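You operate a simulated robot arm through the tools that you are given. There is no shell and no other tool. Be economical: measure what you need, move in short steps, check, and stop when the job is done.

The job below is to be done with a simulated robot arm. You get a single attempt, and the scene is never put back.

JOB
Try the gear knob, move idle gear 26/0 to a peg, fit 32/0 and 32/17, run the drive.
Fine: the first try of the orange gear knob is a sixth of a turn or more, before any gear moves; 32/0 goes on shaft 4, 32/17 on shaft 5; one gear off at a time, straight from seat to seat (laid on the bench it takes dust); at the end turn till the counter lights; other gears stay.

The check looks at the end state, three seconds after you hand in, the way a careful person would. Anything else that was tipped, shoved, dropped, spilled or broken makes it a failure.

ROBOT AND FRAMES
A 6-joint arm with a two-finger gripper, hanging from a carriage that runs on a gantry, over the field with the corners [-1.61, 1.478], [-2.117, 0.194], [-0.164, -0.577], [0.343, 0.706] (x, y) and turns from -6.336 to 5.672 rad about z. Base frame: it is fixed where the carriage stands at the start and does not move with it; the origin is on the floor, on the carriage's upright axis, x ahead of it, y to its left, z up; the surface under the hand at the start is at about z = 0.812. Lengths are in m, angles in rad, forces in N, time in s.
With the tool pointing down near the work surface it reaches from about 0.1 to 0.4 m from the robot's upright axis, wherever it stands. Its first joint turns from -2.897 to 2.897 rad. Places, roughly: fifth shaft [0.3, 0.2, 0.8]; fourth shaft [0.3, 0.2, 0.8]; sixth back peg [0.1, 0, 0.8]. Payload 2.45 kg.
The TCP is the grasp point between the finger pads, 0.026 m short of the fingertips. In the tool frame z runs along the fingers and y along their closing line. The gripper opens to 0.096 m. The gripper's body begins 0.069 m behind the TCP.
Orientation is that of the tool frame in the base frame, as a unit quaternion [w, x, y, z]. With the fingers straight down and closing along the base's y, the tool's x points along the base's -x, its y along +y and its z along -z.

CONTROLS
- The arm moves only by the tool servo_tool. Its arguments are lists of equal length, an entry for each row: "linear": the shift along the tool's x, y, z in units of 50 mm (1.0 is 50 mm), a list of three; "delta_rot": the turn, a rotation vector about the tool's x, y, z in units of 6 degrees (1.0 is 6 degrees), a list of three; "grip": the finger opening in mm, from 0 to 96. In form: {"linear": [[dx, dy, dz], ...], "delta_rot": [[ax, ay, az], ...], "grip": [grip, ...]}. A call has 1 to 8 rows; each row shifts and turns the commanded pose from where the row before left it, along the tool's axes as they then stand. A call with a number of a shift or a turn outside -1 to 1 is refused whole. Each row takes 0.2 s and may step no farther than 0.05 m and 0.15 rad from the row before; otherwise, or with a gripper value out of range, the whole call is refused. Where a pose cannot be reached the arm comes as near as it can. A force on the tool above 40 N (or 10 N above the force at the start of the call, whichever is more), or a blocked arm, ends the call early, and 0.2 s more pass. The fingers move at their own pace and stop on an object; they squeeze with about 42 N. The grip force told is the motor's: it shows also when the fingers shut on nothing. Time passes only in rows, and 0.2 s behind the last, so rows that do not move let the fingers close. The reply holds the time, the measured pose of the TCP, the force on the tool along the base axes, the opening and the grip force, in the units named above and with some noise, with the torque about the TCP (base axes, N m) and any sound that the robot's microphone picked up.
- Cameras (640 x 400 px; columns grow to the right, rows downward): "scene" is now at [0.2556, -0.0054, 1.837]; the picture's right is [-0.10, -0.99, 0.00], its down [-0.93, 0.09, -0.36] and it looks along [0.36, -0.04, -0.93] (base axes); focal length 214 px, centre (320, 200). "wrist" rides on the gripper at [0.082, 0.003, -0.098] in the tool frame; the picture's right is [-0.04, 1.00, 0.00], its down [-0.73, -0.03, -0.68] and it looks along [-0.68, -0.03, 0.73] (tool axes); focal length 256 px, centre (320, 200). There is no depth. A picture from a camera that has moved, and an enlarged one, comes with that camera's place and axes in the base frame and with its lens.
- grab_frame(camera): a new picture of that camera. No time passes.
- slide_trunk(by): slides the trunk up (or, below 0, down) by that many m; the arm and the scene camera ride with it, the base frame stays. It gives what a move gives, with no picture.
- roll_base(legs): drives the robot by 1 to 6 legs, each [ahead, left, turn to the left] in m, m and rad, along the robot's own axes; the way and the turn of a leg run together, so that a leg with both is an arc; at most 1.5 m and 3.142 rad a leg. The arm and the cameras ride along, it lands a little off, and it stops where it bumps. It keeps to its track: a leg is cut to what the track allows. It gives what a move gives.
- pan_tilt(pan, tilt): turns the head with the scene camera to pan (to the left, within 2.705 rad either way) and tilt (down, from -0.506 to 1.204), counted from straight ahead of the robot. It gives what a move gives.
- zoom(camera, box): a new picture of the part [left, top, right, bottom] of that camera's present view, enlarged. No time passes.
- job_done(): hands the job in; it is judged then, once.

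Go step by step. Nothing tells you exact positions but the pictures and the camera data: compare them with the known pose of the tool, close in by small moves and look again before you grip or let go. The budget is 120 turns and 98 pictures, counting those below and the enlarged ones. Unless the task says otherwise, let go and move clear before handing in, and close with one line.

The tools are called after ">>>" by a JSON object that holds its "op" and its "data". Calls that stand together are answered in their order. servo_tool: Moves the arm, as the interface text tells. Its arguments: {"type":"object","properties":{"linear":{"type":"array"},"delta_rot":{"type":"array"},"grip":{"type":"array"}},"required":["linear","delta_rot","grip"]} The other tools are called the same way: slide_trunk (by) slides the trunk up or down; roll_base (legs) drives the base; pan_tilt (pan, tilt) turns the head that bears the scene camera; grab_frame (camera) takes a picture; zoom (camera, box) takes an enlarged picture of a part of a camera's view; job_done () hands the job in.

At the start:

```text
t: 0.0
position: [0.4572, 0.0212, 1.0557]
orientation: [0.0, -0.001, 1.0, 0.0]
wrist_force: [-0.4, 0.3, 0.4]
moment: [0.01, 0.0, 0.02]
width: 0.0959
grip_force: 0.0
trunk travel left (down, up): [-0.575, 0.027]
robot x, y, heading: [-0.0003, -0.0017, -0.005]
head pan, tilt: [-0.099, 1.201]
```

scene: 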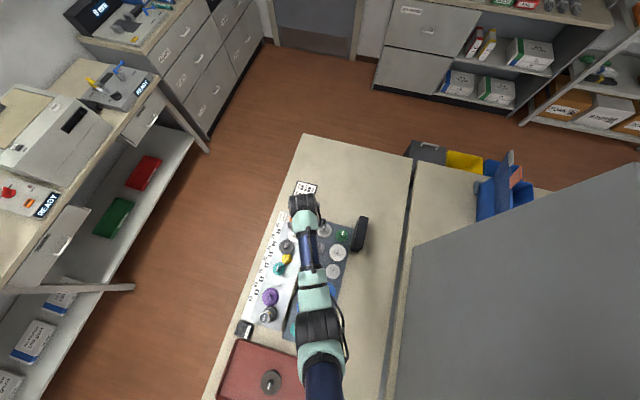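
wrist: 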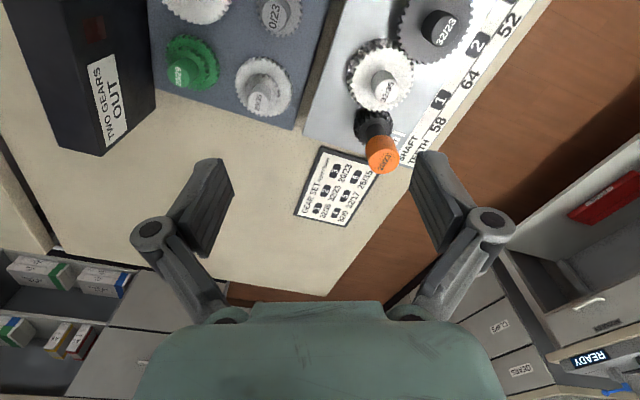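

I see a gear drive with an orange knob on a bench and a peg board of spare gears next to it. I'll look closer first.

>>> {"op": "zoom", "data": {"camera": "scene", "box": [220, 160, 400, 360]}}

>>> {"op": "zoom", "data": {"camera": "wrist", "box": [60, 0, 560, 240]}}

```text
2.00 times, centred on (310, 260) of scene
camera zoom: at [0.2556, -0.0054, 1.837], right [-0.1, -0.99, 0.0], down [-0.93, 0.09, -0.36], along [0.36, -0.04, -0.93], focal length 429 px, centre (340, 80)
```

zoom: 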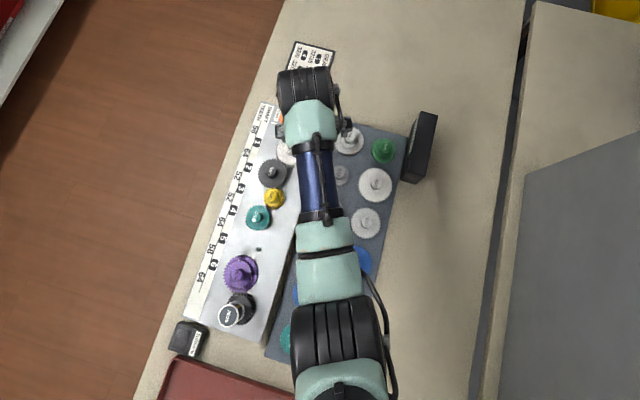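

```text
1.28 times, centred on (310, 120) of wrist
camera zoom: at [0.3766, 0.0256, 1.1528], right [0.04, 1.0, 0.0], down [0.73, -0.03, 0.68], along [0.68, -0.03, -0.73], focal length 328 px, centre (333, 302)
```

zoom: 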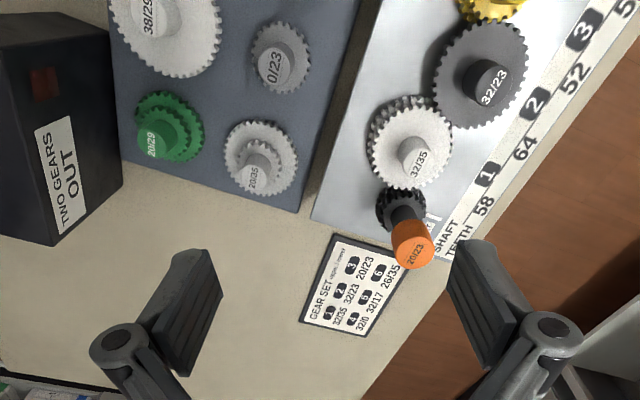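

The arm hides part of the board. I'll move the carriage left so that the head camera sees the whole drive and the peg board.

>>> {"op": "roll_base", "data": {"legs": [[0, 0.33, 0]]}}

>>> {"op": "pan_tilt", "data": {"pan": -0.6, "tilt": 1.2}}

>>> {"op": "grab_frame", "data": {"camera": "scene"}}

```text
t: 2.1
position: [0.4566, 0.3428, 1.0568]
orientation: [0.001, 0.001, 1.0, 0.0]
wrist_force: [0.7, 0.3, -1.0]
moment: [-0.01, -0.01, -0.01]
width: 0.0962
grip_force: 0.1
trunk travel left (down, up): [-0.575, 0.027]
robot x, y, heading: [0.0027, 0.3192, -0.001]
head pan, tilt: [-0.099, 1.201]
```

```text
t: 3.1
position: [0.4583, 0.3426, 1.0559]
orientation: [0.0, 0.001, 1.0, 0.001]
wrist_force: [-0.1, 0.1, 0.3]
moment: [-0.02, -0.03, -0.04]
width: 0.0959
grip_force: 0.0
trunk travel left (down, up): [-0.575, 0.027]
robot x, y, heading: [0.0012, 0.3209, -0.002]
head pan, tilt: [-0.6, 1.201]
```

```text
93 pictures are left
camera scene: at [0.2464, 0.2903, 1.837], right [-0.57, -0.82, 0.0], down [-0.77, 0.53, -0.36], along [0.3, -0.2, -0.93], focal length 214 px, centre (320, 200)
```

scene: 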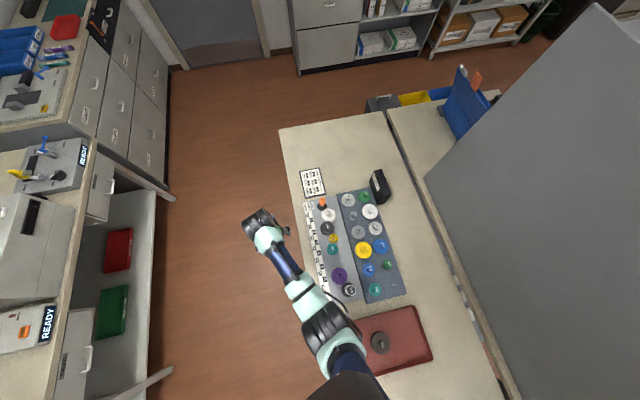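

>>> {"op": "zoom", "data": {"camera": "scene", "box": [290, 160, 418, 240]}}

>>> {"op": "zoom", "data": {"camera": "scene", "box": [300, 230, 428, 310]}}

>>> {"op": "zoom", "data": {"camera": "scene", "box": [280, 160, 440, 380]}}

```text
5.00 times, centred on (354, 200) of scene
camera zoom: at [0.2464, 0.2903, 1.837], right [-0.57, -0.82, 0.0], down [-0.77, 0.53, -0.36], along [0.3, -0.2, -0.93], focal length 1072 px, centre (150, 200)
```

zoom: 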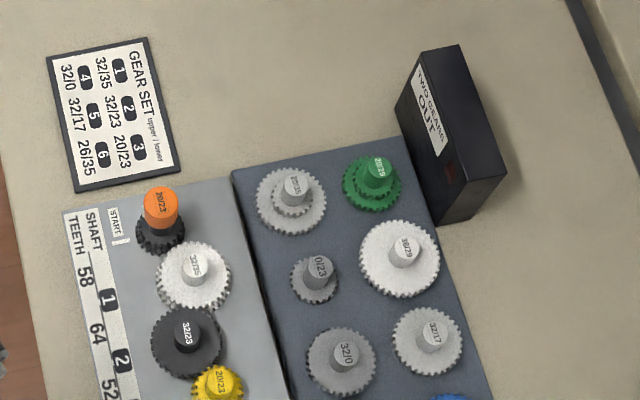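

```text
5.00 times, centred on (364, 270) of scene
camera zoom: at [0.2464, 0.2903, 1.837], right [-0.57, -0.82, 0.0], down [-0.77, 0.53, -0.36], along [0.3, -0.2, -0.93], focal length 1072 px, centre (100, -150)
```

zoom: 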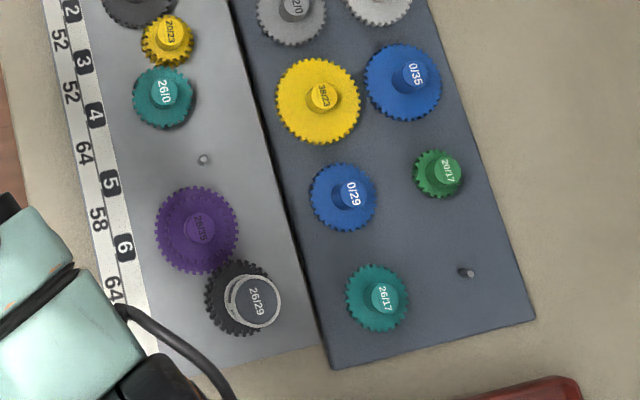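

```text
1.82 times, centred on (360, 270) of scene
camera zoom: at [0.2464, 0.2903, 1.837], right [-0.57, -0.82, 0.0], down [-0.77, 0.53, -0.36], along [0.3, -0.2, -0.93], focal length 390 px, centre (247, 73)
```

zoom: 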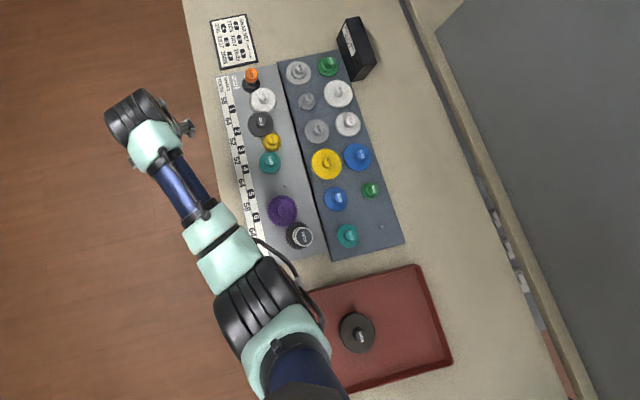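

Shaft 4 holds 26/0 (teal), shaft 5 is empty, and the sixth back peg is free. 32/0 and 32/17 stand third in the front and back rows. I'll move the carriage to one station within reach of everything, then look at the knob with the wrist camera.

>>> {"op": "roll_base", "data": {"legs": [[0.147, -0.07, 0]]}}

>>> {"op": "pan_tilt", "data": {"pan": -0.9, "tilt": 1.2}}

>>> {"op": "servo_tool", "data": {"linear": [[1, 0, 0], [1, 0, 0], [0.5, -1, 0], [0, -1, 0], [0, -1, 0]], "delta_rot": [[0, 0, 0], [0, 0, 0], [0, 0, 0], [0, 0, 0], [0, 0, 0]], "grip": [90, 90, 90, 90, 90]}}

>>> {"op": "grab_frame", "data": {"camera": "wrist"}}

>>> {"op": "grab_frame", "data": {"camera": "scene"}}

```text
t: 4.5
position: [0.6022, 0.2714, 1.0561]
orientation: [0.001, 0.0, 1.0, 0.0]
wrist_force: [0.5, -0.7, 0.2]
moment: [0.01, 0.05, 0.0]
width: 0.0958
grip_force: 0.1
trunk travel left (down, up): [-0.575, 0.027]
robot x, y, heading: [0.1464, 0.2487, -0.002]
head pan, tilt: [-0.6, 1.201]
```

```text
t: 5.3
position: [0.6013, 0.2713, 1.0565]
orientation: [0.0, 0.0, 1.0, 0.0]
wrist_force: [-0.2, 0.8, 0.2]
moment: [0.02, 0.01, -0.01]
width: 0.0959
grip_force: 0.0
trunk travel left (down, up): [-0.575, 0.027]
robot x, y, heading: [0.1461, 0.248, -0.001]
head pan, tilt: [-0.901, 1.201]
```

```text
refused: row 3 steps farther than a row can; nothing moved
```

```text
89 pictures are left
camera wrist: at [0.522, 0.2764, 1.1528], right [0.04, 1.0, 0.0], down [0.73, -0.03, 0.68], along [0.68, -0.03, -0.73], focal length 256 px, centre (320, 200)
```

wrist: 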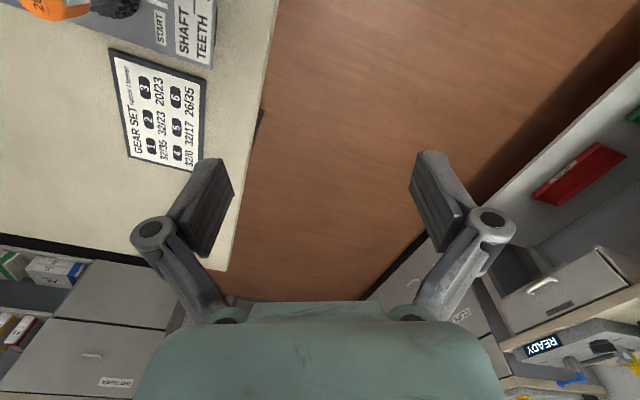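

```text
88 pictures are left
camera scene: at [0.3801, 0.2075, 1.837], right [-0.78, -0.62, 0.0], down [-0.58, 0.73, -0.36], along [0.22, -0.28, -0.93], focal length 214 px, centre (320, 200)
```

scene: 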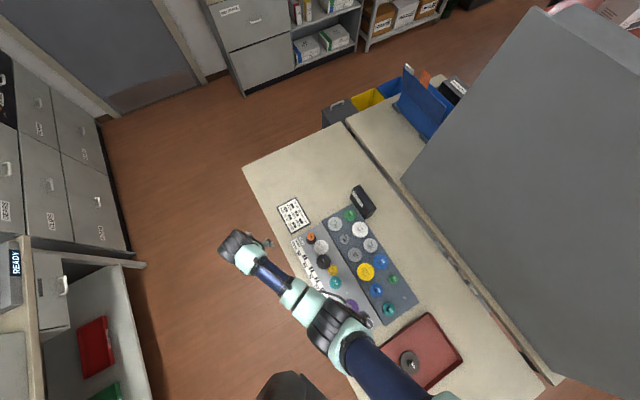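

I'll bring the hand over the orange knob and look.

>>> {"op": "servo_tool", "data": {"linear": [[0.66, -0.7, 0], [0.66, -0.7, 0], [0, -0.9, 0], [0, -0.9, 0], [0, -0.5, 0], [0, 0, 0.6]], "delta_rot": [[0, 0, 0], [0, 0, 0], [0, 0, 0], [0, 0, 0], [0, 0, 0], [0, 0, 0]], "grip": [90, 90, 90, 90, 90, 90]}}

>>> {"op": "grab_frame", "data": {"camera": "wrist"}}

>>> {"op": "zoom", "data": {"camera": "scene", "box": [280, 190, 440, 330]}}

```text
t: 6.7
position: [0.5367, 0.0875, 1.0277]
orientation: [0.0, 0.0, 1.0, 0.001]
wrist_force: [0.6, -0.1, -0.2]
moment: [0.0, -0.01, -0.02]
width: 0.0898
grip_force: 0.1
trunk travel left (down, up): [-0.575, 0.027]
robot x, y, heading: [0.1428, 0.2487, 0.004]
head pan, tilt: [-0.901, 1.201]
```

```text
87 pictures are left
camera wrist: at [0.4557, 0.0914, 1.1242], right [0.04, 1.0, 0.0], down [0.73, -0.03, 0.68], along [0.68, -0.03, -0.73], focal length 256 px, centre (320, 200)
```

wrist: 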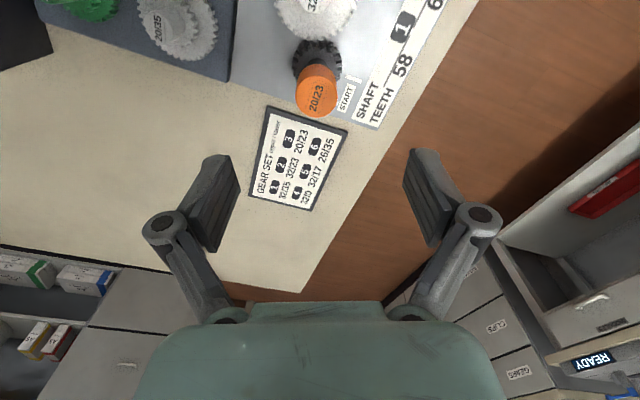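

```text
2.86 times, centred on (360, 260) of scene
camera zoom: at [0.3801, 0.2074, 1.837], right [-0.78, -0.62, 0.0], down [-0.58, 0.73, -0.36], along [0.22, -0.28, -0.93], focal length 613 px, centre (206, 29)
```

zoom: 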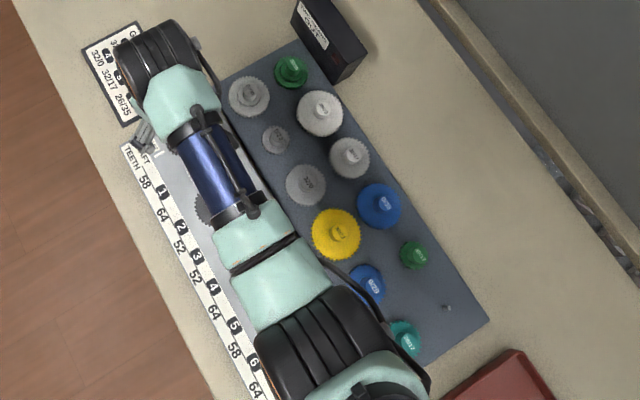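

The knob's top is near [0.537, 0.086, 0.92]. I'll go down in steps with the fingers narrowed.

>>> {"op": "servo_tool", "data": {"linear": [[0, 0, 0.8], [0, 0, 0.8], [0, 0, 0]], "delta_rot": [[0, 0, 0], [0, 0, 0], [0, 0, 0]], "grip": [60, 60, 60]}}

>>> {"op": "grab_frame", "data": {"camera": "wrist"}}

```text
t: 7.5
position: [0.5361, 0.0873, 0.9477]
orientation: [0.0, 0.0, 1.0, 0.0]
wrist_force: [0.2, 0.0, -0.5]
moment: [-0.05, 0.03, 0.0]
width: 0.0601
grip_force: 0.1
trunk travel left (down, up): [-0.575, 0.027]
robot x, y, heading: [0.1458, 0.2538, -0.006]
head pan, tilt: [-0.901, 1.201]
```

```text
85 pictures are left
camera wrist: at [0.4556, 0.0911, 1.0446], right [0.04, 1.0, 0.0], down [0.73, -0.03, 0.68], along [0.68, -0.03, -0.73], focal length 256 px, centre (320, 200)
```

wrist: 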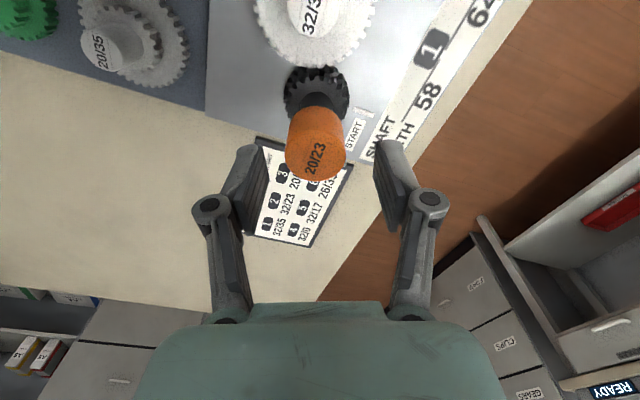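

>>> {"op": "servo_tool", "data": {"linear": [[0, -0.03, 0.4], [0, 0, 0.44], [0, 0, 0], [0, 0, 0], [0, 0, 0]], "delta_rot": [[0, 0, 0], [0, 0, 0], [0, 0, 0], [0, 0, 0], [0, 0, 0]], "grip": [60, 60, 20, 20, 20]}}

>>> {"op": "grab_frame", "data": {"camera": "wrist"}}

```text
t: 8.7
position: [0.5356, 0.085, 0.9058]
orientation: [0.0, 0.0, 1.0, 0.001]
wrist_force: [0.2, 0.2, -0.4]
moment: [0.0, -0.21, 0.01]
width: 0.0298
grip_force: 45.1
trunk travel left (down, up): [-0.575, 0.027]
robot x, y, heading: [0.1422, 0.2508, -0.006]
head pan, tilt: [-0.901, 1.201]
```

```text
84 pictures are left
camera wrist: at [0.4547, 0.089, 1.0022], right [0.04, 1.0, 0.0], down [0.73, -0.03, 0.68], along [0.68, -0.03, -0.73], focal length 256 px, centre (320, 200)
```

wrist: 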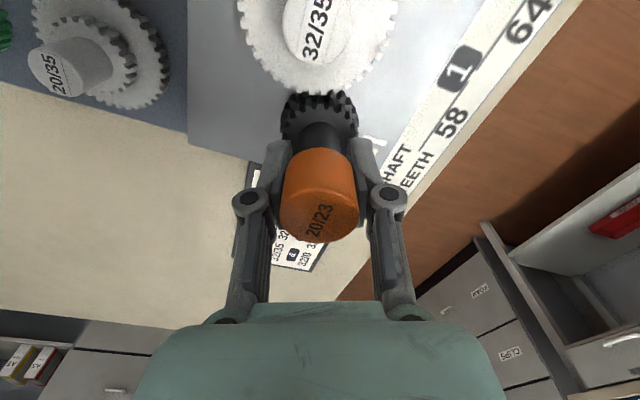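

Gripped. I'll centre by 2 mm and regrip, then turn the knob.

>>> {"op": "servo_tool", "data": {"linear": [[0, 0, 0], [-0.04, 0, 0], [0, 0, 0], [0, 0, 0], [0, 0, 0], [0, 0, 0]], "delta_rot": [[0, 0, 0], [0, 0, 0], [0, 0, 0], [0, 0, 0], [0, 0, 0.5], [0, 0, 0.5]], "grip": [40, 40, 20, 20, 20, 20]}}

>>> {"op": "servo_tool", "data": {"linear": [[0, 0, 0], [0, 0, 0], [0, 0, 0], [0, 0, 0], [0, 0, 0], [0, 0, 0], [0, 0, 0], [0, 0, 0]], "delta_rot": [[0, 0, 0.8], [0, 0, 0.8], [0, 0, 0.8], [0, 0, 0.8], [0, 0, 0.8], [0, 0, 0.8], [0, 0, 0.8], [0, 0, 0.8]], "grip": [20, 20, 20, 20, 20, 20, 20, 20]}}

>>> {"op": "grab_frame", "data": {"camera": "wrist"}}

```text
t: 10.1
position: [0.5376, 0.0833, 0.9059]
orientation: [0.0, 0.053, 0.999, -0.001]
wrist_force: [-3.6, -5.8, 11.1]
moment: [0.16, 0.53, 0.05]
width: 0.0297
grip_force: 45.2
trunk travel left (down, up): [-0.575, 0.027]
robot x, y, heading: [0.1428, 0.2465, -0.001]
head pan, tilt: [-0.901, 1.201]
```

```text
t: 10.9
position: [0.5371, 0.0806, 0.9056]
orientation: [-0.001, 0.161, 0.987, -0.002]
wrist_force: [-11.6, -3.8, 24.5]
moment: [-0.12, 0.15, 0.08]
width: 0.0301
grip_force: 45.1
trunk travel left (down, up): [-0.575, 0.027]
robot x, y, heading: [0.1443, 0.2546, 0.002]
head pan, tilt: [-0.901, 1.201]
stopped in row 3: the force on the tool passed its limit at 43 N (the readings are from after the stop); the commanded pose is now the measured one
```

```text
83 pictures are left
camera wrist: at [0.4624, 0.1119, 1.0021], right [0.36, 0.93, 0.0], down [0.69, -0.26, 0.68], along [0.63, -0.24, -0.73], focal length 256 px, centre (320, 200)
```

wrist: 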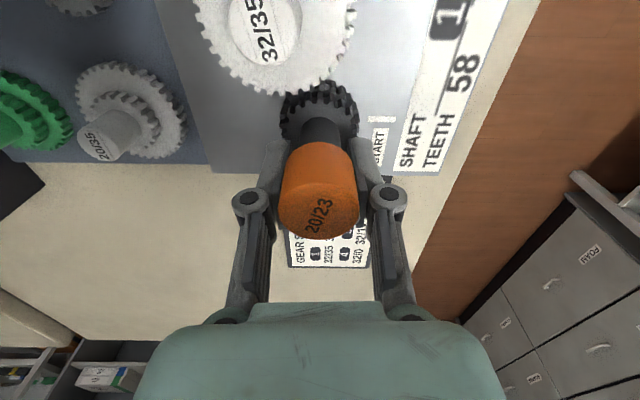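

The knob turned about 18° and then the force limit stopped it, so the grip is straining sideways. I'll let go and check the centring.

>>> {"op": "servo_tool", "data": {"linear": [[0, 0, 0], [0, 0, 0], [0, 0, 0]], "delta_rot": [[0, 0, 0], [0, 0, 0], [0, 0, 0]], "grip": [50, 50, 50]}}

>>> {"op": "grab_frame", "data": {"camera": "wrist"}}

```text
t: 11.7
position: [0.5389, 0.0833, 0.9039]
orientation: [0.0, 0.162, 0.987, -0.002]
wrist_force: [0.2, 0.2, 0.0]
moment: [0.02, 0.01, 0.0]
width: 0.05
grip_force: 0.0
trunk travel left (down, up): [-0.575, 0.027]
robot x, y, heading: [0.1473, 0.2512, -0.0]
head pan, tilt: [-0.901, 1.201]
```

```text
82 pictures are left
camera wrist: at [0.4631, 0.1141, 1.0014], right [0.36, 0.93, 0.0], down [0.69, -0.26, 0.68], along [0.63, -0.24, -0.73], focal length 256 px, centre (320, 200)
```

wrist: 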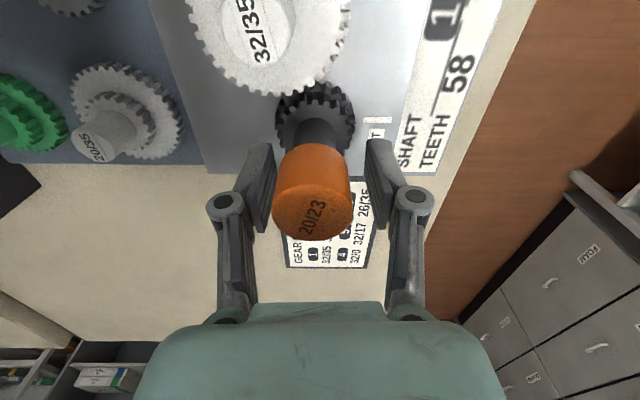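

The knob centre sits about 3 mm to the tool's -y. I'll recentre and regrip to read the forces.

>>> {"op": "servo_tool", "data": {"linear": [[0, -0.06, 0], [0, 0, 0], [0, 0, 0], [0, 0, 0]], "delta_rot": [[0, 0, 0], [0, 0, 0], [0, 0, 0], [0, 0, 0]], "grip": [50, 20, 20, 20]}}

>>> {"op": "servo_tool", "data": {"linear": [[0, 0, 0], [0, 0, 0]], "delta_rot": [[0, 0, 0.7], [0, 0, 0.7]], "grip": [20, 20]}}

```text
t: 12.7
position: [0.5377, 0.0818, 0.9049]
orientation: [0.0, 0.161, 0.987, -0.001]
wrist_force: [0.4, -0.1, 1.3]
moment: [0.02, -0.03, 0.01]
width: 0.03
grip_force: 45.3
trunk travel left (down, up): [-0.575, 0.027]
robot x, y, heading: [0.1476, 0.2532, -0.002]
head pan, tilt: [-0.901, 1.201]
```

```text
t: 13.3
position: [0.5366, 0.0804, 0.9042]
orientation: [0.001, 0.234, 0.972, -0.001]
wrist_force: [1.3, -5.5, -5.2]
moment: [0.23, 0.28, 0.04]
width: 0.0298
grip_force: 45.0
trunk travel left (down, up): [-0.575, 0.027]
robot x, y, heading: [0.1484, 0.2536, -0.003]
head pan, tilt: [-0.901, 1.201]
```

>>> {"op": "servo_tool", "data": {"linear": [[0, 0, 0], [0, 0, 0], [0, 0, 0]], "delta_rot": [[0, 0, 0.8], [0, 0, 0.8], [0, 0, 0.8]], "grip": [20, 20, 20]}}

>>> {"op": "grab_frame", "data": {"camera": "wrist"}}

```text
t: 14.1
position: [0.5359, 0.0785, 0.9051]
orientation: [0.001, 0.355, 0.935, -0.001]
wrist_force: [-5.1, -10.5, 3.6]
moment: [-0.12, -0.35, 0.12]
width: 0.0299
grip_force: 45.3
trunk travel left (down, up): [-0.575, 0.027]
robot x, y, heading: [0.1451, 0.2483, -0.004]
head pan, tilt: [-0.901, 1.201]
```

```text
81 pictures are left
camera wrist: at [0.4779, 0.1357, 1.0015], right [0.69, 0.72, 0.0], down [0.53, -0.51, 0.68], along [0.49, -0.47, -0.73], focal length 256 px, centre (320, 200)
```

wrist: 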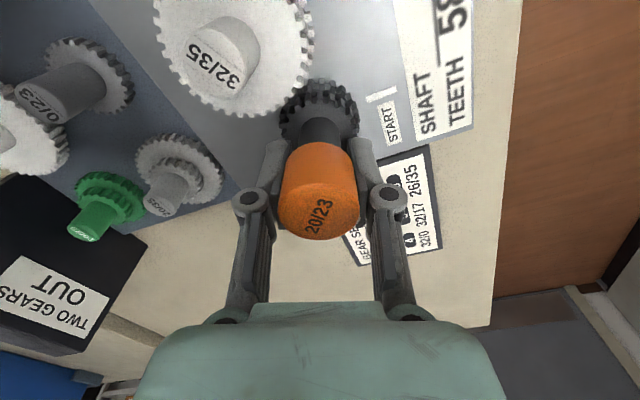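

The knob has followed about 41°, drifting slightly toward -y. I'll follow that drift and turn further.

>>> {"op": "servo_tool", "data": {"linear": [[0, -0.02, 0], [0, -0.02, 0], [0, -0.02, 0], [0, -0.02, 0]], "delta_rot": [[0, 0, 0.8], [0, 0, 0.8], [0, 0, 0.8], [0, 0, 0.8]], "grip": [20, 20, 20, 20]}}

```text
t: 15.1
position: [0.5328, 0.0756, 0.9042]
orientation: [0.0, 0.505, 0.863, -0.003]
wrist_force: [-11.7, -9.1, 15.4]
moment: [0.03, 0.02, 0.16]
width: 0.0302
grip_force: 44.6
trunk travel left (down, up): [-0.575, 0.027]
robot x, y, heading: [0.1449, 0.2542, -0.001]
head pan, tilt: [-0.901, 1.201]
```

>>> {"op": "servo_tool", "data": {"linear": [[0, -0.035, 0], [0, -0.03, 0], [0, -0.03, 0], [0, -0.03, 0]], "delta_rot": [[0, 0, 0.8], [0, 0, 0.8], [0, 0, 0.8], [0, 0, 0.8]], "grip": [20, 20, 20, 20]}}

>>> {"op": "grab_frame", "data": {"camera": "wrist"}}

```text
t: 16.1
position: [0.5294, 0.0752, 0.9041]
orientation: [0.002, 0.642, 0.767, -0.001]
wrist_force: [4.3, -6.3, -8.5]
moment: [-0.41, -0.05, -0.02]
width: 0.0299
grip_force: 45.0
trunk travel left (down, up): [-0.575, 0.027]
robot x, y, heading: [0.1444, 0.2509, 0.004]
head pan, tilt: [-0.901, 1.201]
```

```text
80 pictures are left
camera wrist: at [0.5195, 0.1567, 1.0013], right [0.99, 0.14, 0.0], down [0.1, -0.73, 0.68], along [0.09, -0.67, -0.73], focal length 256 px, centre (320, 200)
```

wrist: 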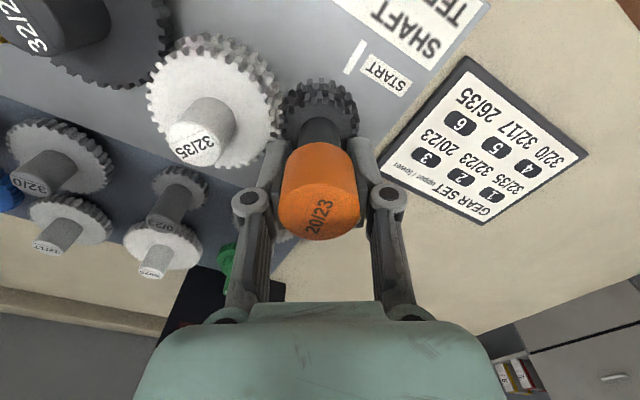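

That's about 80° turned, so the first try is done. I'll let go, rise, and swing over to shaft 4 (26/0).

>>> {"op": "servo_tool", "data": {"linear": [[0, 0, 0], [0, 0, 0], [0, 0, -1], [0, 0, -0.9], [0, 0, 0]], "delta_rot": [[0, 0, 0], [0, 0, 0], [0, 0, 0], [0, 0, 0], [0, 0, -1]], "grip": [55, 55, 55, 55, 55]}}

>>> {"op": "servo_tool", "data": {"linear": [[0, 0, 0], [0, 0, 0], [0, 0, 0], [0, 0, 0], [0, 0, 0], [0, 0, 0]], "delta_rot": [[0, 0, -1], [0, 0, -1], [0, 0, -1], [0, 0, -1], [0, 0, -1], [0, 0, -0.667]], "grip": [55, 55, 55, 55, 55, 55]}}

```text
t: 17.3
position: [0.5294, 0.0751, 0.999]
orientation: [0.0, 0.6, 0.8, -0.001]
wrist_force: [0.6, -1.6, 0.3]
moment: [-0.03, -0.01, 0.02]
width: 0.0553
grip_force: 0.1
trunk travel left (down, up): [-0.575, 0.027]
robot x, y, heading: [0.1422, 0.2537, -0.0]
head pan, tilt: [-0.901, 1.201]
```

```text
t: 18.7
position: [0.5288, 0.0768, 1.0002]
orientation: [0.0, 0.34, 0.941, -0.001]
wrist_force: [-0.5, -0.5, 0.2]
moment: [-0.01, 0.04, -0.03]
width: 0.0552
grip_force: 0.0
trunk travel left (down, up): [-0.575, 0.027]
robot x, y, heading: [0.14, 0.2479, -0.001]
head pan, tilt: [-0.901, 1.201]
```

>>> {"op": "servo_tool", "data": {"linear": [[0.817, -0.237, 0], [0.817, -0.237, 0], [0.817, -0.237, 0], [0.817, -0.237, 0], [0.817, -0.237, 0]], "delta_rot": [[0, 0, 0], [0, 0, 0], [0, 0, 0], [0, 0, 0], [0, 0, 0]], "grip": [55, 55, 55, 55, 55]}}

>>> {"op": "grab_frame", "data": {"camera": "wrist"}}

```text
t: 19.9
position: [0.3342, 0.1618, 1.0001]
orientation: [0.0, 0.339, 0.941, 0.0]
wrist_force: [0.2, -0.2, 0.4]
moment: [0.03, 0.09, -0.02]
width: 0.055
grip_force: 0.1
trunk travel left (down, up): [-0.575, 0.027]
robot x, y, heading: [0.1416, 0.2528, -0.002]
head pan, tilt: [-0.901, 1.201]
```

```text
79 pictures are left
camera wrist: at [0.2746, 0.2183, 1.0977], right [0.67, 0.74, 0.0], down [0.54, -0.49, 0.68], along [0.5, -0.46, -0.73], focal length 256 px, centre (320, 200)
```

wrist: 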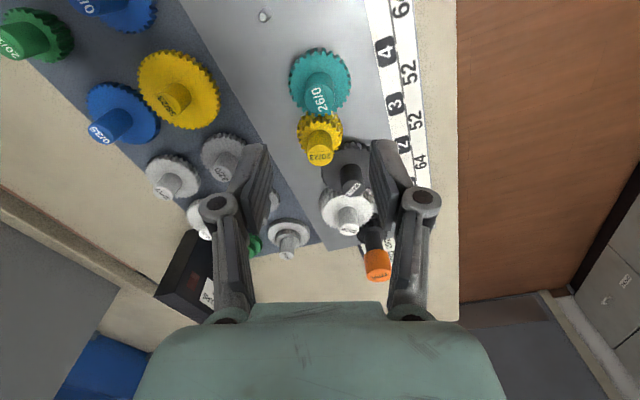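

26/0's hub top is near [0.333, 0.165, 0.895]. I'll go down partway and look.

>>> {"op": "servo_tool", "data": {"linear": [[0.05, 0.03, 0.6], [0, 0, 0.6]], "delta_rot": [[0, 0, 0], [0, 0, 0]], "grip": [50, 50]}}

>>> {"op": "grab_frame", "data": {"camera": "wrist"}}

```text
t: 20.5
position: [0.333, 0.1648, 0.9393]
orientation: [0.001, 0.34, 0.94, 0.0]
wrist_force: [0.4, -1.0, 0.1]
moment: [0.0, 0.01, 0.01]
width: 0.0497
grip_force: 0.1
trunk travel left (down, up): [-0.575, 0.027]
robot x, y, heading: [0.1429, 0.2509, -0.004]
head pan, tilt: [-0.901, 1.201]
```

```text
78 pictures are left
camera wrist: at [0.2735, 0.221, 1.0362], right [0.67, 0.74, 0.0], down [0.54, -0.49, 0.68], along [0.5, -0.46, -0.73], focal length 256 px, centre (320, 200)
```

wrist: 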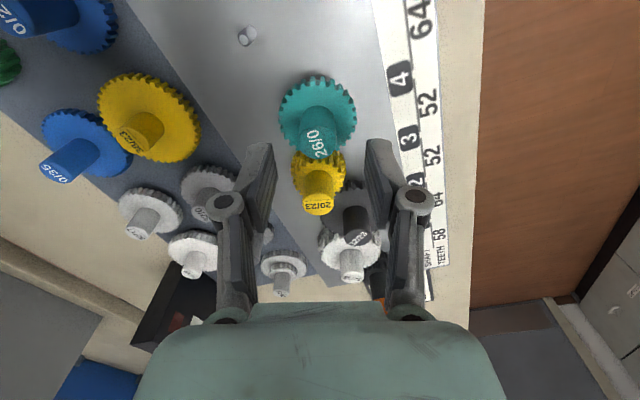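

>>> {"op": "servo_tool", "data": {"linear": [[-0.07, 0, 0.5], [0, 0, 0.5]], "delta_rot": [[0, 0, 0], [0, 0, 0]], "grip": [50, 50]}}

>>> {"op": "grab_frame", "data": {"camera": "wrist"}}

```text
t: 21.1
position: [0.3359, 0.1595, 0.8881]
orientation: [0.0, 0.34, 0.94, -0.002]
wrist_force: [-5.8, -3.1, 13.8]
moment: [-0.28, 0.38, -0.03]
width: 0.0594
grip_force: 6.3
trunk travel left (down, up): [-0.575, 0.027]
robot x, y, heading: [0.1457, 0.2527, -0.003]
head pan, tilt: [-0.901, 1.201]
```

```text
77 pictures are left
camera wrist: at [0.2762, 0.2163, 0.9854], right [0.67, 0.74, 0.0], down [0.55, -0.49, 0.68], along [0.5, -0.46, -0.73], focal length 256 px, centre (320, 200)
```

wrist: 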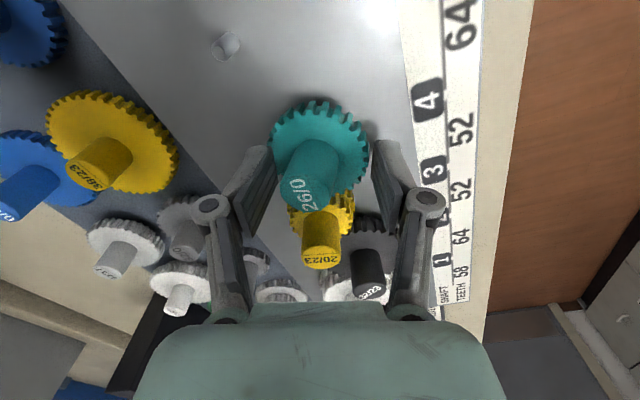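

The fingers touch the disc rim (13.8 N upward and spread open), so I'm a bit too low. I'll rise 8 mm and look.

>>> {"op": "servo_tool", "data": {"linear": [[0, 0, -0.2], [0, 0, 0]], "delta_rot": [[0, 0, 0], [0, 0, 0]], "grip": [50, 50]}}

>>> {"op": "grab_frame", "data": {"camera": "wrist"}}

```text
t: 21.7
position: [0.3354, 0.1622, 0.8989]
orientation: [0.0, 0.34, 0.94, 0.0]
wrist_force: [-1.1, -0.1, -0.1]
moment: [-0.04, -0.03, -0.02]
width: 0.0501
grip_force: 0.1
trunk travel left (down, up): [-0.575, 0.027]
robot x, y, heading: [0.1459, 0.252, -0.004]
head pan, tilt: [-0.901, 1.201]
```

```text
76 pictures are left
camera wrist: at [0.2765, 0.2171, 0.9953], right [0.67, 0.74, 0.0], down [0.54, -0.49, 0.68], along [0.5, -0.46, -0.73], focal length 256 px, centre (320, 200)
```

wrist: 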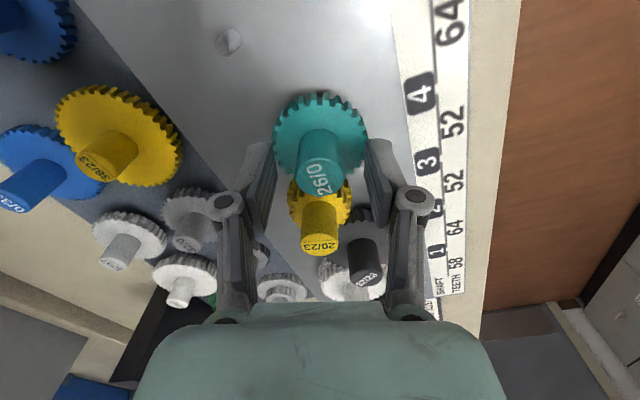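

>>> {"op": "servo_tool", "data": {"linear": [[-0.04, 0, 0.06], [0, 0, 0], [0, 0, 0], [0, 0, 0]], "delta_rot": [[0, 0, 0], [0, 0, 0], [0, 0, 0], [0, 0, 0]], "grip": [50, 10, 10, 10]}}

>>> {"op": "grab_frame", "data": {"camera": "wrist"}}

```text
t: 22.6
position: [0.3389, 0.1591, 0.8979]
orientation: [0.001, 0.341, 0.94, -0.002]
wrist_force: [-6.4, 2.0, 31.1]
moment: [0.22, 0.46, 0.06]
width: 0.0222
grip_force: 41.2
trunk travel left (down, up): [-0.575, 0.027]
robot x, y, heading: [0.1451, 0.2527, 0.002]
head pan, tilt: [-0.901, 1.201]
stopped in row 4: the force on the tool passed its limit at 42 N (the readings are from after the stop); the commanded pose is now the measured one
```

```text
75 pictures are left
camera wrist: at [0.2789, 0.2148, 0.9946], right [0.67, 0.74, 0.0], down [0.54, -0.49, 0.68], along [0.51, -0.46, -0.73], focal length 256 px, centre (320, 200)
```

wrist: 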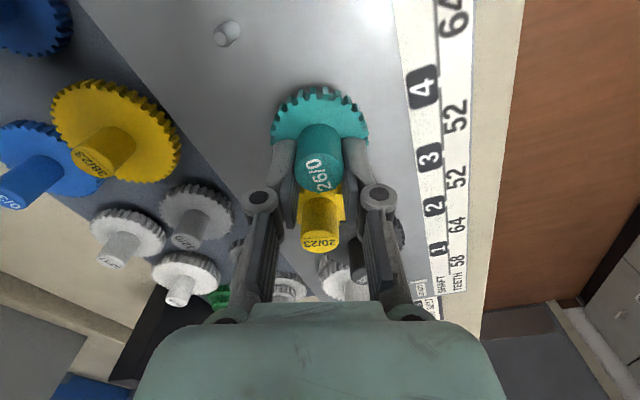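

Gripped with the tips resting on the disc, hub 22 mm. I'll lift straight up slowly.

>>> {"op": "servo_tool", "data": {"linear": [[0, 0, -0.1], [0, 0, -0.1], [0, 0, -0.2]], "delta_rot": [[0, 0, 0], [0, 0, 0], [0, 0, 0]], "grip": [10, 10, 10]}}

>>> {"op": "grab_frame", "data": {"camera": "wrist"}}

```text
t: 23.4
position: [0.339, 0.1589, 0.9172]
orientation: [0.002, 0.34, 0.94, 0.0]
wrist_force: [-0.4, -1.2, 0.2]
moment: [0.0, 0.0, -0.02]
width: 0.0224
grip_force: 42.0
trunk travel left (down, up): [-0.575, 0.027]
robot x, y, heading: [0.1445, 0.2494, -0.003]
head pan, tilt: [-0.901, 1.201]
```

```text
74 pictures are left
camera wrist: at [0.279, 0.2145, 1.0142], right [0.67, 0.74, 0.0], down [0.54, -0.49, 0.68], along [0.51, -0.46, -0.73], focal length 256 px, centre (320, 200)
```

wrist: 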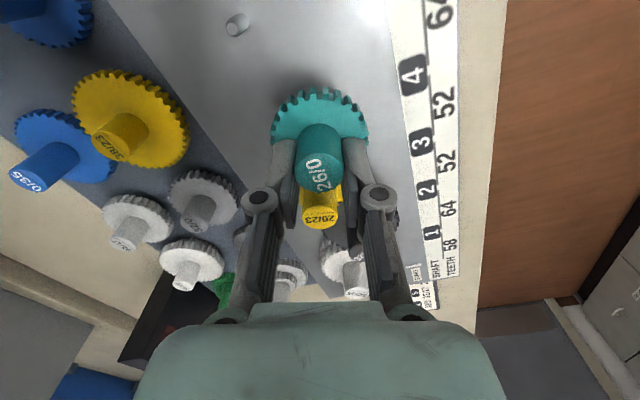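

The gear is clear and moving freely. I'll raise it to 1.0 and carry it toward the sixth back peg.

>>> {"op": "servo_tool", "data": {"linear": [[0, 0, -0.83], [0, 0, -0.83]], "delta_rot": [[0, 0, 0], [0, 0, 0]], "grip": [10, 10]}}

>>> {"op": "grab_frame", "data": {"camera": "wrist"}}

>>> {"op": "servo_tool", "data": {"linear": [[0.371, -0.773, 0], [0.371, -0.773, 0], [0.371, -0.773, 0], [0.371, -0.773, 0], [0.371, -0.773, 0], [0.371, -0.773, 0], [0.371, -0.773, 0]], "delta_rot": [[0, 0, 0], [0, 0, 0], [0, 0, 0], [0, 0, 0], [0, 0, 0], [0, 0, 0], [0, 0, 0]], "grip": [10, 10, 10, 10, 10, 10, 10]}}

>>> {"op": "grab_frame", "data": {"camera": "wrist"}}

```text
t: 23.9
position: [0.3393, 0.1608, 1.0009]
orientation: [0.001, 0.341, 0.94, -0.001]
wrist_force: [0.0, -0.3, -0.5]
moment: [-0.01, -0.03, -0.01]
width: 0.022
grip_force: 41.7
trunk travel left (down, up): [-0.575, 0.027]
robot x, y, heading: [0.1462, 0.2515, 0.0]
head pan, tilt: [-0.901, 1.201]
```

```text
73 pictures are left
camera wrist: at [0.2796, 0.2159, 1.0981], right [0.67, 0.74, 0.0], down [0.54, -0.49, 0.68], along [0.5, -0.46, -0.73], focal length 256 px, centre (320, 200)
```

wrist: 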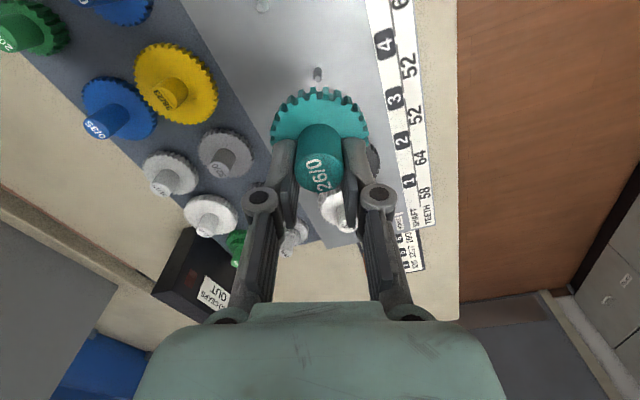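

```text
t: 25.6
position: [0.0622, 0.0337, 1.0012]
orientation: [0.002, 0.34, 0.941, 0.0]
wrist_force: [-0.5, 0.2, 0.0]
moment: [-0.05, 0.04, 0.0]
width: 0.0223
grip_force: 41.8
trunk travel left (down, up): [-0.575, 0.027]
robot x, y, heading: [0.1457, 0.251, -0.007]
head pan, tilt: [-0.901, 1.201]
```

```text
72 pictures are left
camera wrist: at [0.002, 0.0887, 1.0971], right [0.67, 0.74, 0.0], down [0.54, -0.49, 0.68], along [0.51, -0.46, -0.73], focal length 256 px, centre (320, 200)
```

wrist: 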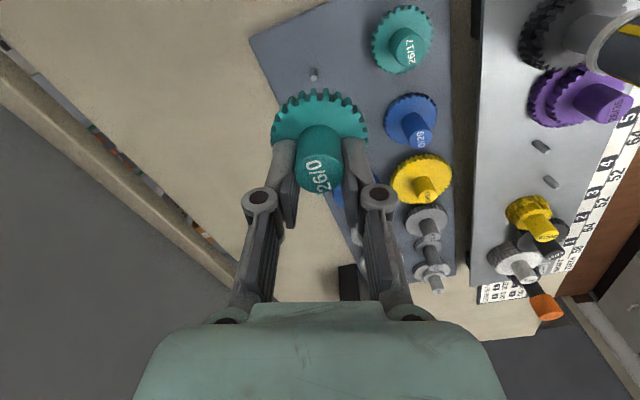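

>>> {"op": "zoom", "data": {"camera": "wrist", "box": [256, 40, 384, 120]}}

```text
5.00 times, centred on (320, 80) of wrist
camera zoom: at [0.002, 0.0887, 1.0971], right [0.67, 0.74, 0.0], down [0.54, -0.49, 0.68], along [0.51, -0.46, -0.73], focal length 1280 px, centre (320, 800)
```

zoom: 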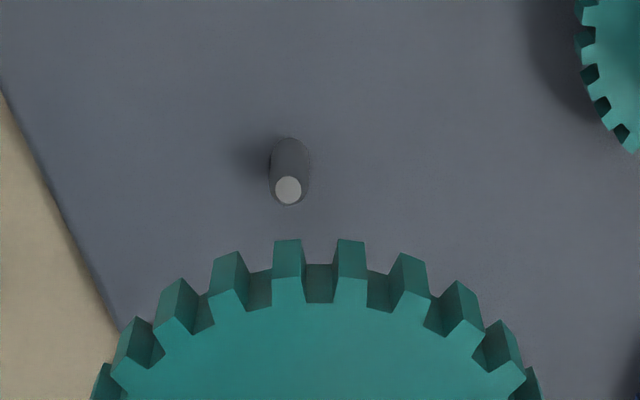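

>>> {"op": "servo_tool", "data": {"linear": [[-0.02, -0.07, 0.4], [0, 0, 0.4]], "delta_rot": [[0, 0, 0], [0, 0, 0]], "grip": [10, 10]}}

>>> {"op": "grab_frame", "data": {"camera": "wrist"}}

>>> {"op": "zoom", "data": {"camera": "wrist", "box": [256, 40, 384, 120]}}

```text
t: 26.1
position: [0.062, 0.0301, 0.9599]
orientation: [0.002, 0.342, 0.94, -0.001]
wrist_force: [-0.6, 0.4, -0.5]
moment: [-0.02, 0.02, -0.01]
width: 0.0222
grip_force: 41.7
trunk travel left (down, up): [-0.575, 0.027]
robot x, y, heading: [0.147, 0.2476, -0.001]
head pan, tilt: [-0.901, 1.201]
```

```text
70 pictures are left
camera wrist: at [0.0028, 0.0864, 1.057], right [0.67, 0.74, 0.0], down [0.54, -0.49, 0.68], along [0.51, -0.46, -0.73], focal length 256 px, centre (320, 200)
```

wrist: 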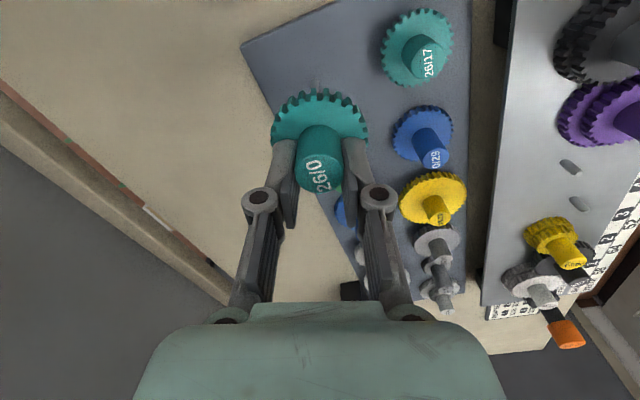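

```text
5.00 times, centred on (320, 80) of wrist
camera zoom: at [0.0028, 0.0864, 1.057], right [0.67, 0.74, 0.0], down [0.54, -0.49, 0.68], along [0.51, -0.46, -0.73], focal length 1280 px, centre (320, 800)
```

zoom: 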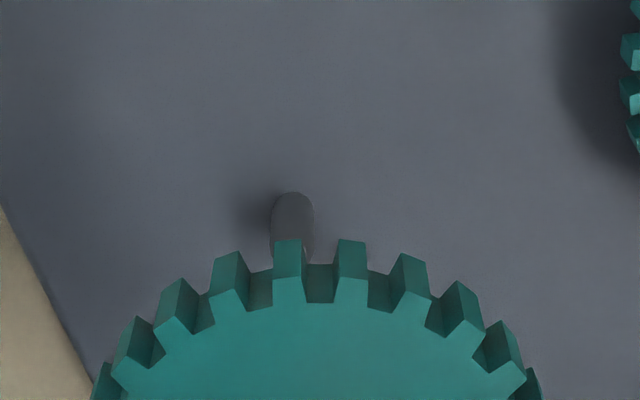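

>>> {"op": "servo_tool", "data": {"linear": [[0, -0.09, 0], [0, 0, 0]], "delta_rot": [[0, 0, 0], [0, 0, 0]], "grip": [10, 10]}}

>>> {"op": "zoom", "data": {"camera": "wrist", "box": [256, 40, 384, 120]}}

>>> {"op": "grab_frame", "data": {"camera": "scene"}}

```text
t: 26.8
position: [0.0591, 0.0283, 0.9604]
orientation: [0.002, 0.341, 0.94, -0.001]
wrist_force: [-0.1, -0.2, -0.4]
moment: [0.0, 0.03, -0.01]
width: 0.0223
grip_force: 41.5
trunk travel left (down, up): [-0.575, 0.027]
robot x, y, heading: [0.1464, 0.2529, -0.001]
head pan, tilt: [-0.901, 1.201]
```

```text
5.00 times, centred on (320, 80) of wrist
camera zoom: at [0.0005, 0.083, 1.0574], right [0.67, 0.74, 0.0], down [0.54, -0.49, 0.68], along [0.51, -0.46, -0.73], focal length 1280 px, centre (320, 800)
```

zoom: 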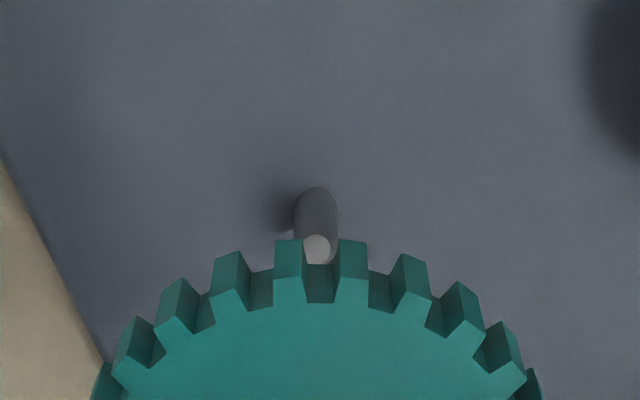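

```text
67 pictures are left
camera scene: at [0.3798, 0.2073, 1.837], right [-0.78, -0.62, 0.0], down [-0.58, 0.73, -0.36], along [0.22, -0.28, -0.93], focal length 214 px, centre (320, 200)
```

scene: 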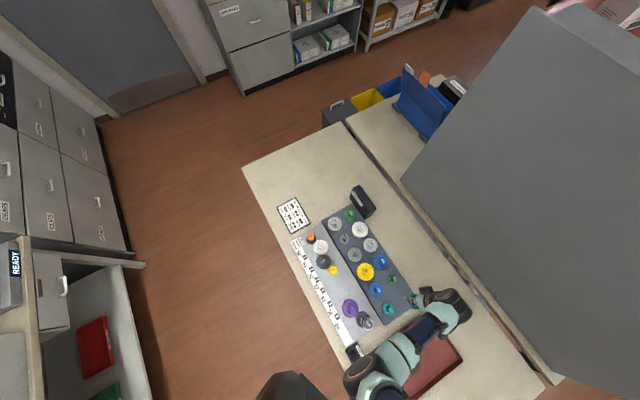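

The peg lines up laterally. To fix its height, and so the fore-aft offset, I'll shift 40 mm and take a parallax view.

>>> {"op": "servo_tool", "data": {"linear": [[-0.8, 0, 0], [0, 0, 0]], "delta_rot": [[0, 0, 0], [0, 0, 0]], "grip": [10, 10]}}

>>> {"op": "zoom", "data": {"camera": "wrist", "box": [256, 0, 384, 80]}}

```text
t: 27.4
position: [0.092, 0.0017, 0.9572]
orientation: [0.001, 0.34, 0.94, 0.0]
wrist_force: [-0.4, -0.1, -0.5]
moment: [0.01, 0.01, 0.04]
width: 0.0222
grip_force: 41.8
trunk travel left (down, up): [-0.575, 0.027]
robot x, y, heading: [0.1455, 0.2507, 0.005]
head pan, tilt: [-0.901, 1.201]
```

```text
5.00 times, centred on (320, 40) of wrist
camera zoom: at [0.0313, 0.0575, 1.055], right [0.67, 0.74, 0.0], down [0.54, -0.49, 0.68], along [0.51, -0.46, -0.73], focal length 1280 px, centre (320, 1000)
```

zoom: 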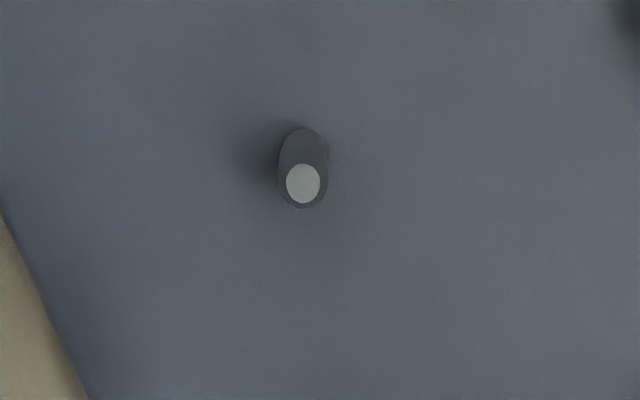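

>>> {"op": "zoom", "data": {"camera": "scene", "box": [290, 220, 418, 300]}}

>>> {"op": "zoom", "data": {"camera": "scene", "box": [310, 250, 438, 330]}}

```text
5.00 times, centred on (354, 260) of scene
camera zoom: at [0.3798, 0.2073, 1.837], right [-0.78, -0.62, 0.0], down [-0.58, 0.73, -0.36], along [0.22, -0.28, -0.93], focal length 1072 px, centre (150, -100)
```

zoom: 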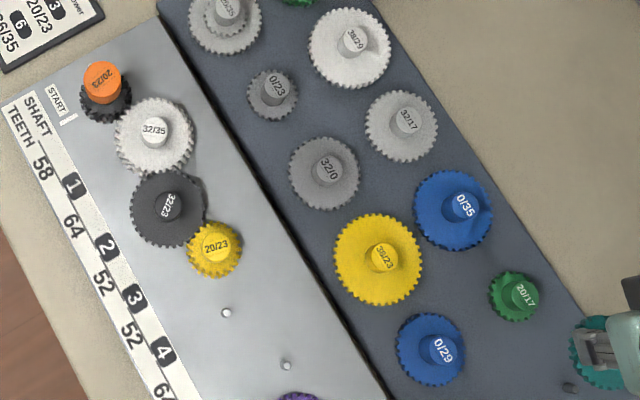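

```text
5.00 times, centred on (374, 290) of scene
camera zoom: at [0.3798, 0.2073, 1.837], right [-0.78, -0.62, 0.0], down [-0.58, 0.73, -0.36], along [0.22, -0.28, -0.93], focal length 1072 px, centre (50, -250)
```

zoom: 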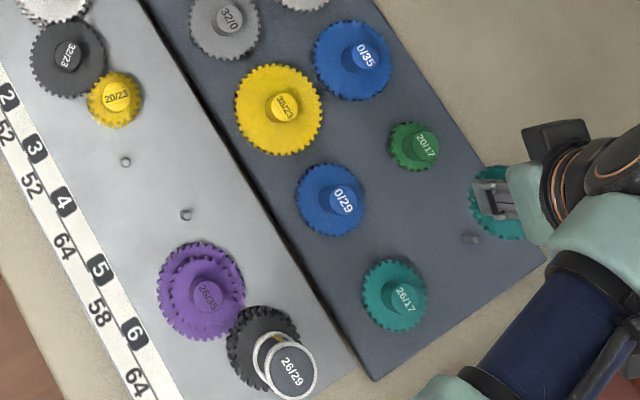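

>>> {"op": "zoom", "data": {"camera": "wrist", "box": [224, 80, 416, 200]}}

```text
3.33 times, centred on (320, 140) of wrist
camera zoom: at [0.0313, 0.0575, 1.055], right [0.67, 0.74, 0.0], down [0.54, -0.49, 0.68], along [0.51, -0.46, -0.73], focal length 853 px, centre (320, 400)
```

zoom: 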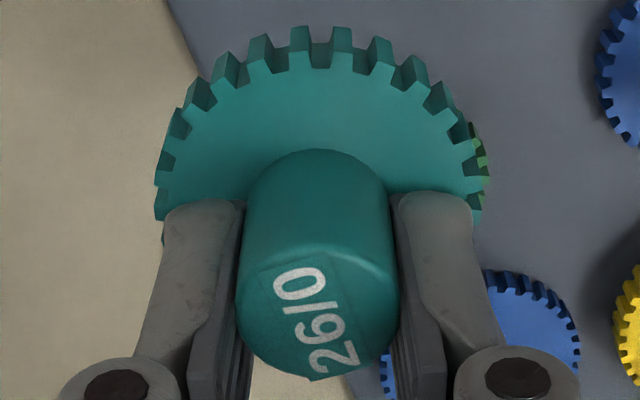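

Parallax puts the peg top at z ≈ 0.827 and the gear axis about 7.5 mm tool-+x of the TCP. I'll correct for that, lower partway, and check.

>>> {"op": "servo_tool", "data": {"linear": [[0.654, -0.03, 0], [0, 0, 0.5], [0, 0, 0.2], [0, 0, 0]], "delta_rot": [[0, 0, 0], [0, 0, 0], [0, 0, 0], [0, 0, 0]], "grip": [10, 10, 10, 10]}}

>>> {"op": "grab_frame", "data": {"camera": "wrist"}}

>>> {"op": "zoom", "data": {"camera": "wrist", "box": [256, 40, 384, 120]}}

```text
t: 28.4
position: [0.065, 0.0205, 0.9224]
orientation: [0.002, 0.34, 0.94, 0.0]
wrist_force: [0.3, 0.4, -0.6]
moment: [0.01, -0.01, 0.02]
width: 0.0222
grip_force: 42.5
trunk travel left (down, up): [-0.575, 0.027]
robot x, y, heading: [0.1468, 0.2513, -0.005]
head pan, tilt: [-0.901, 1.201]
```

```text
62 pictures are left
camera wrist: at [0.0048, 0.0768, 1.0189], right [0.67, 0.74, 0.0], down [0.54, -0.49, 0.68], along [0.51, -0.46, -0.73], focal length 256 px, centre (320, 200)
```

wrist: 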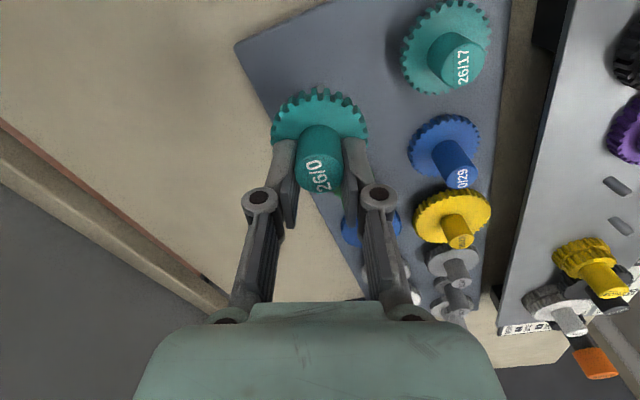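

```text
5.00 times, centred on (320, 80) of wrist
camera zoom: at [0.0048, 0.0768, 1.0189], right [0.67, 0.74, 0.0], down [0.54, -0.49, 0.68], along [0.51, -0.46, -0.73], focal length 1280 px, centre (320, 800)
```

zoom: 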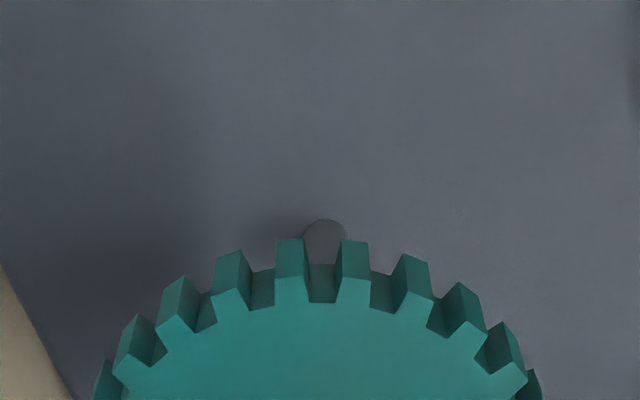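

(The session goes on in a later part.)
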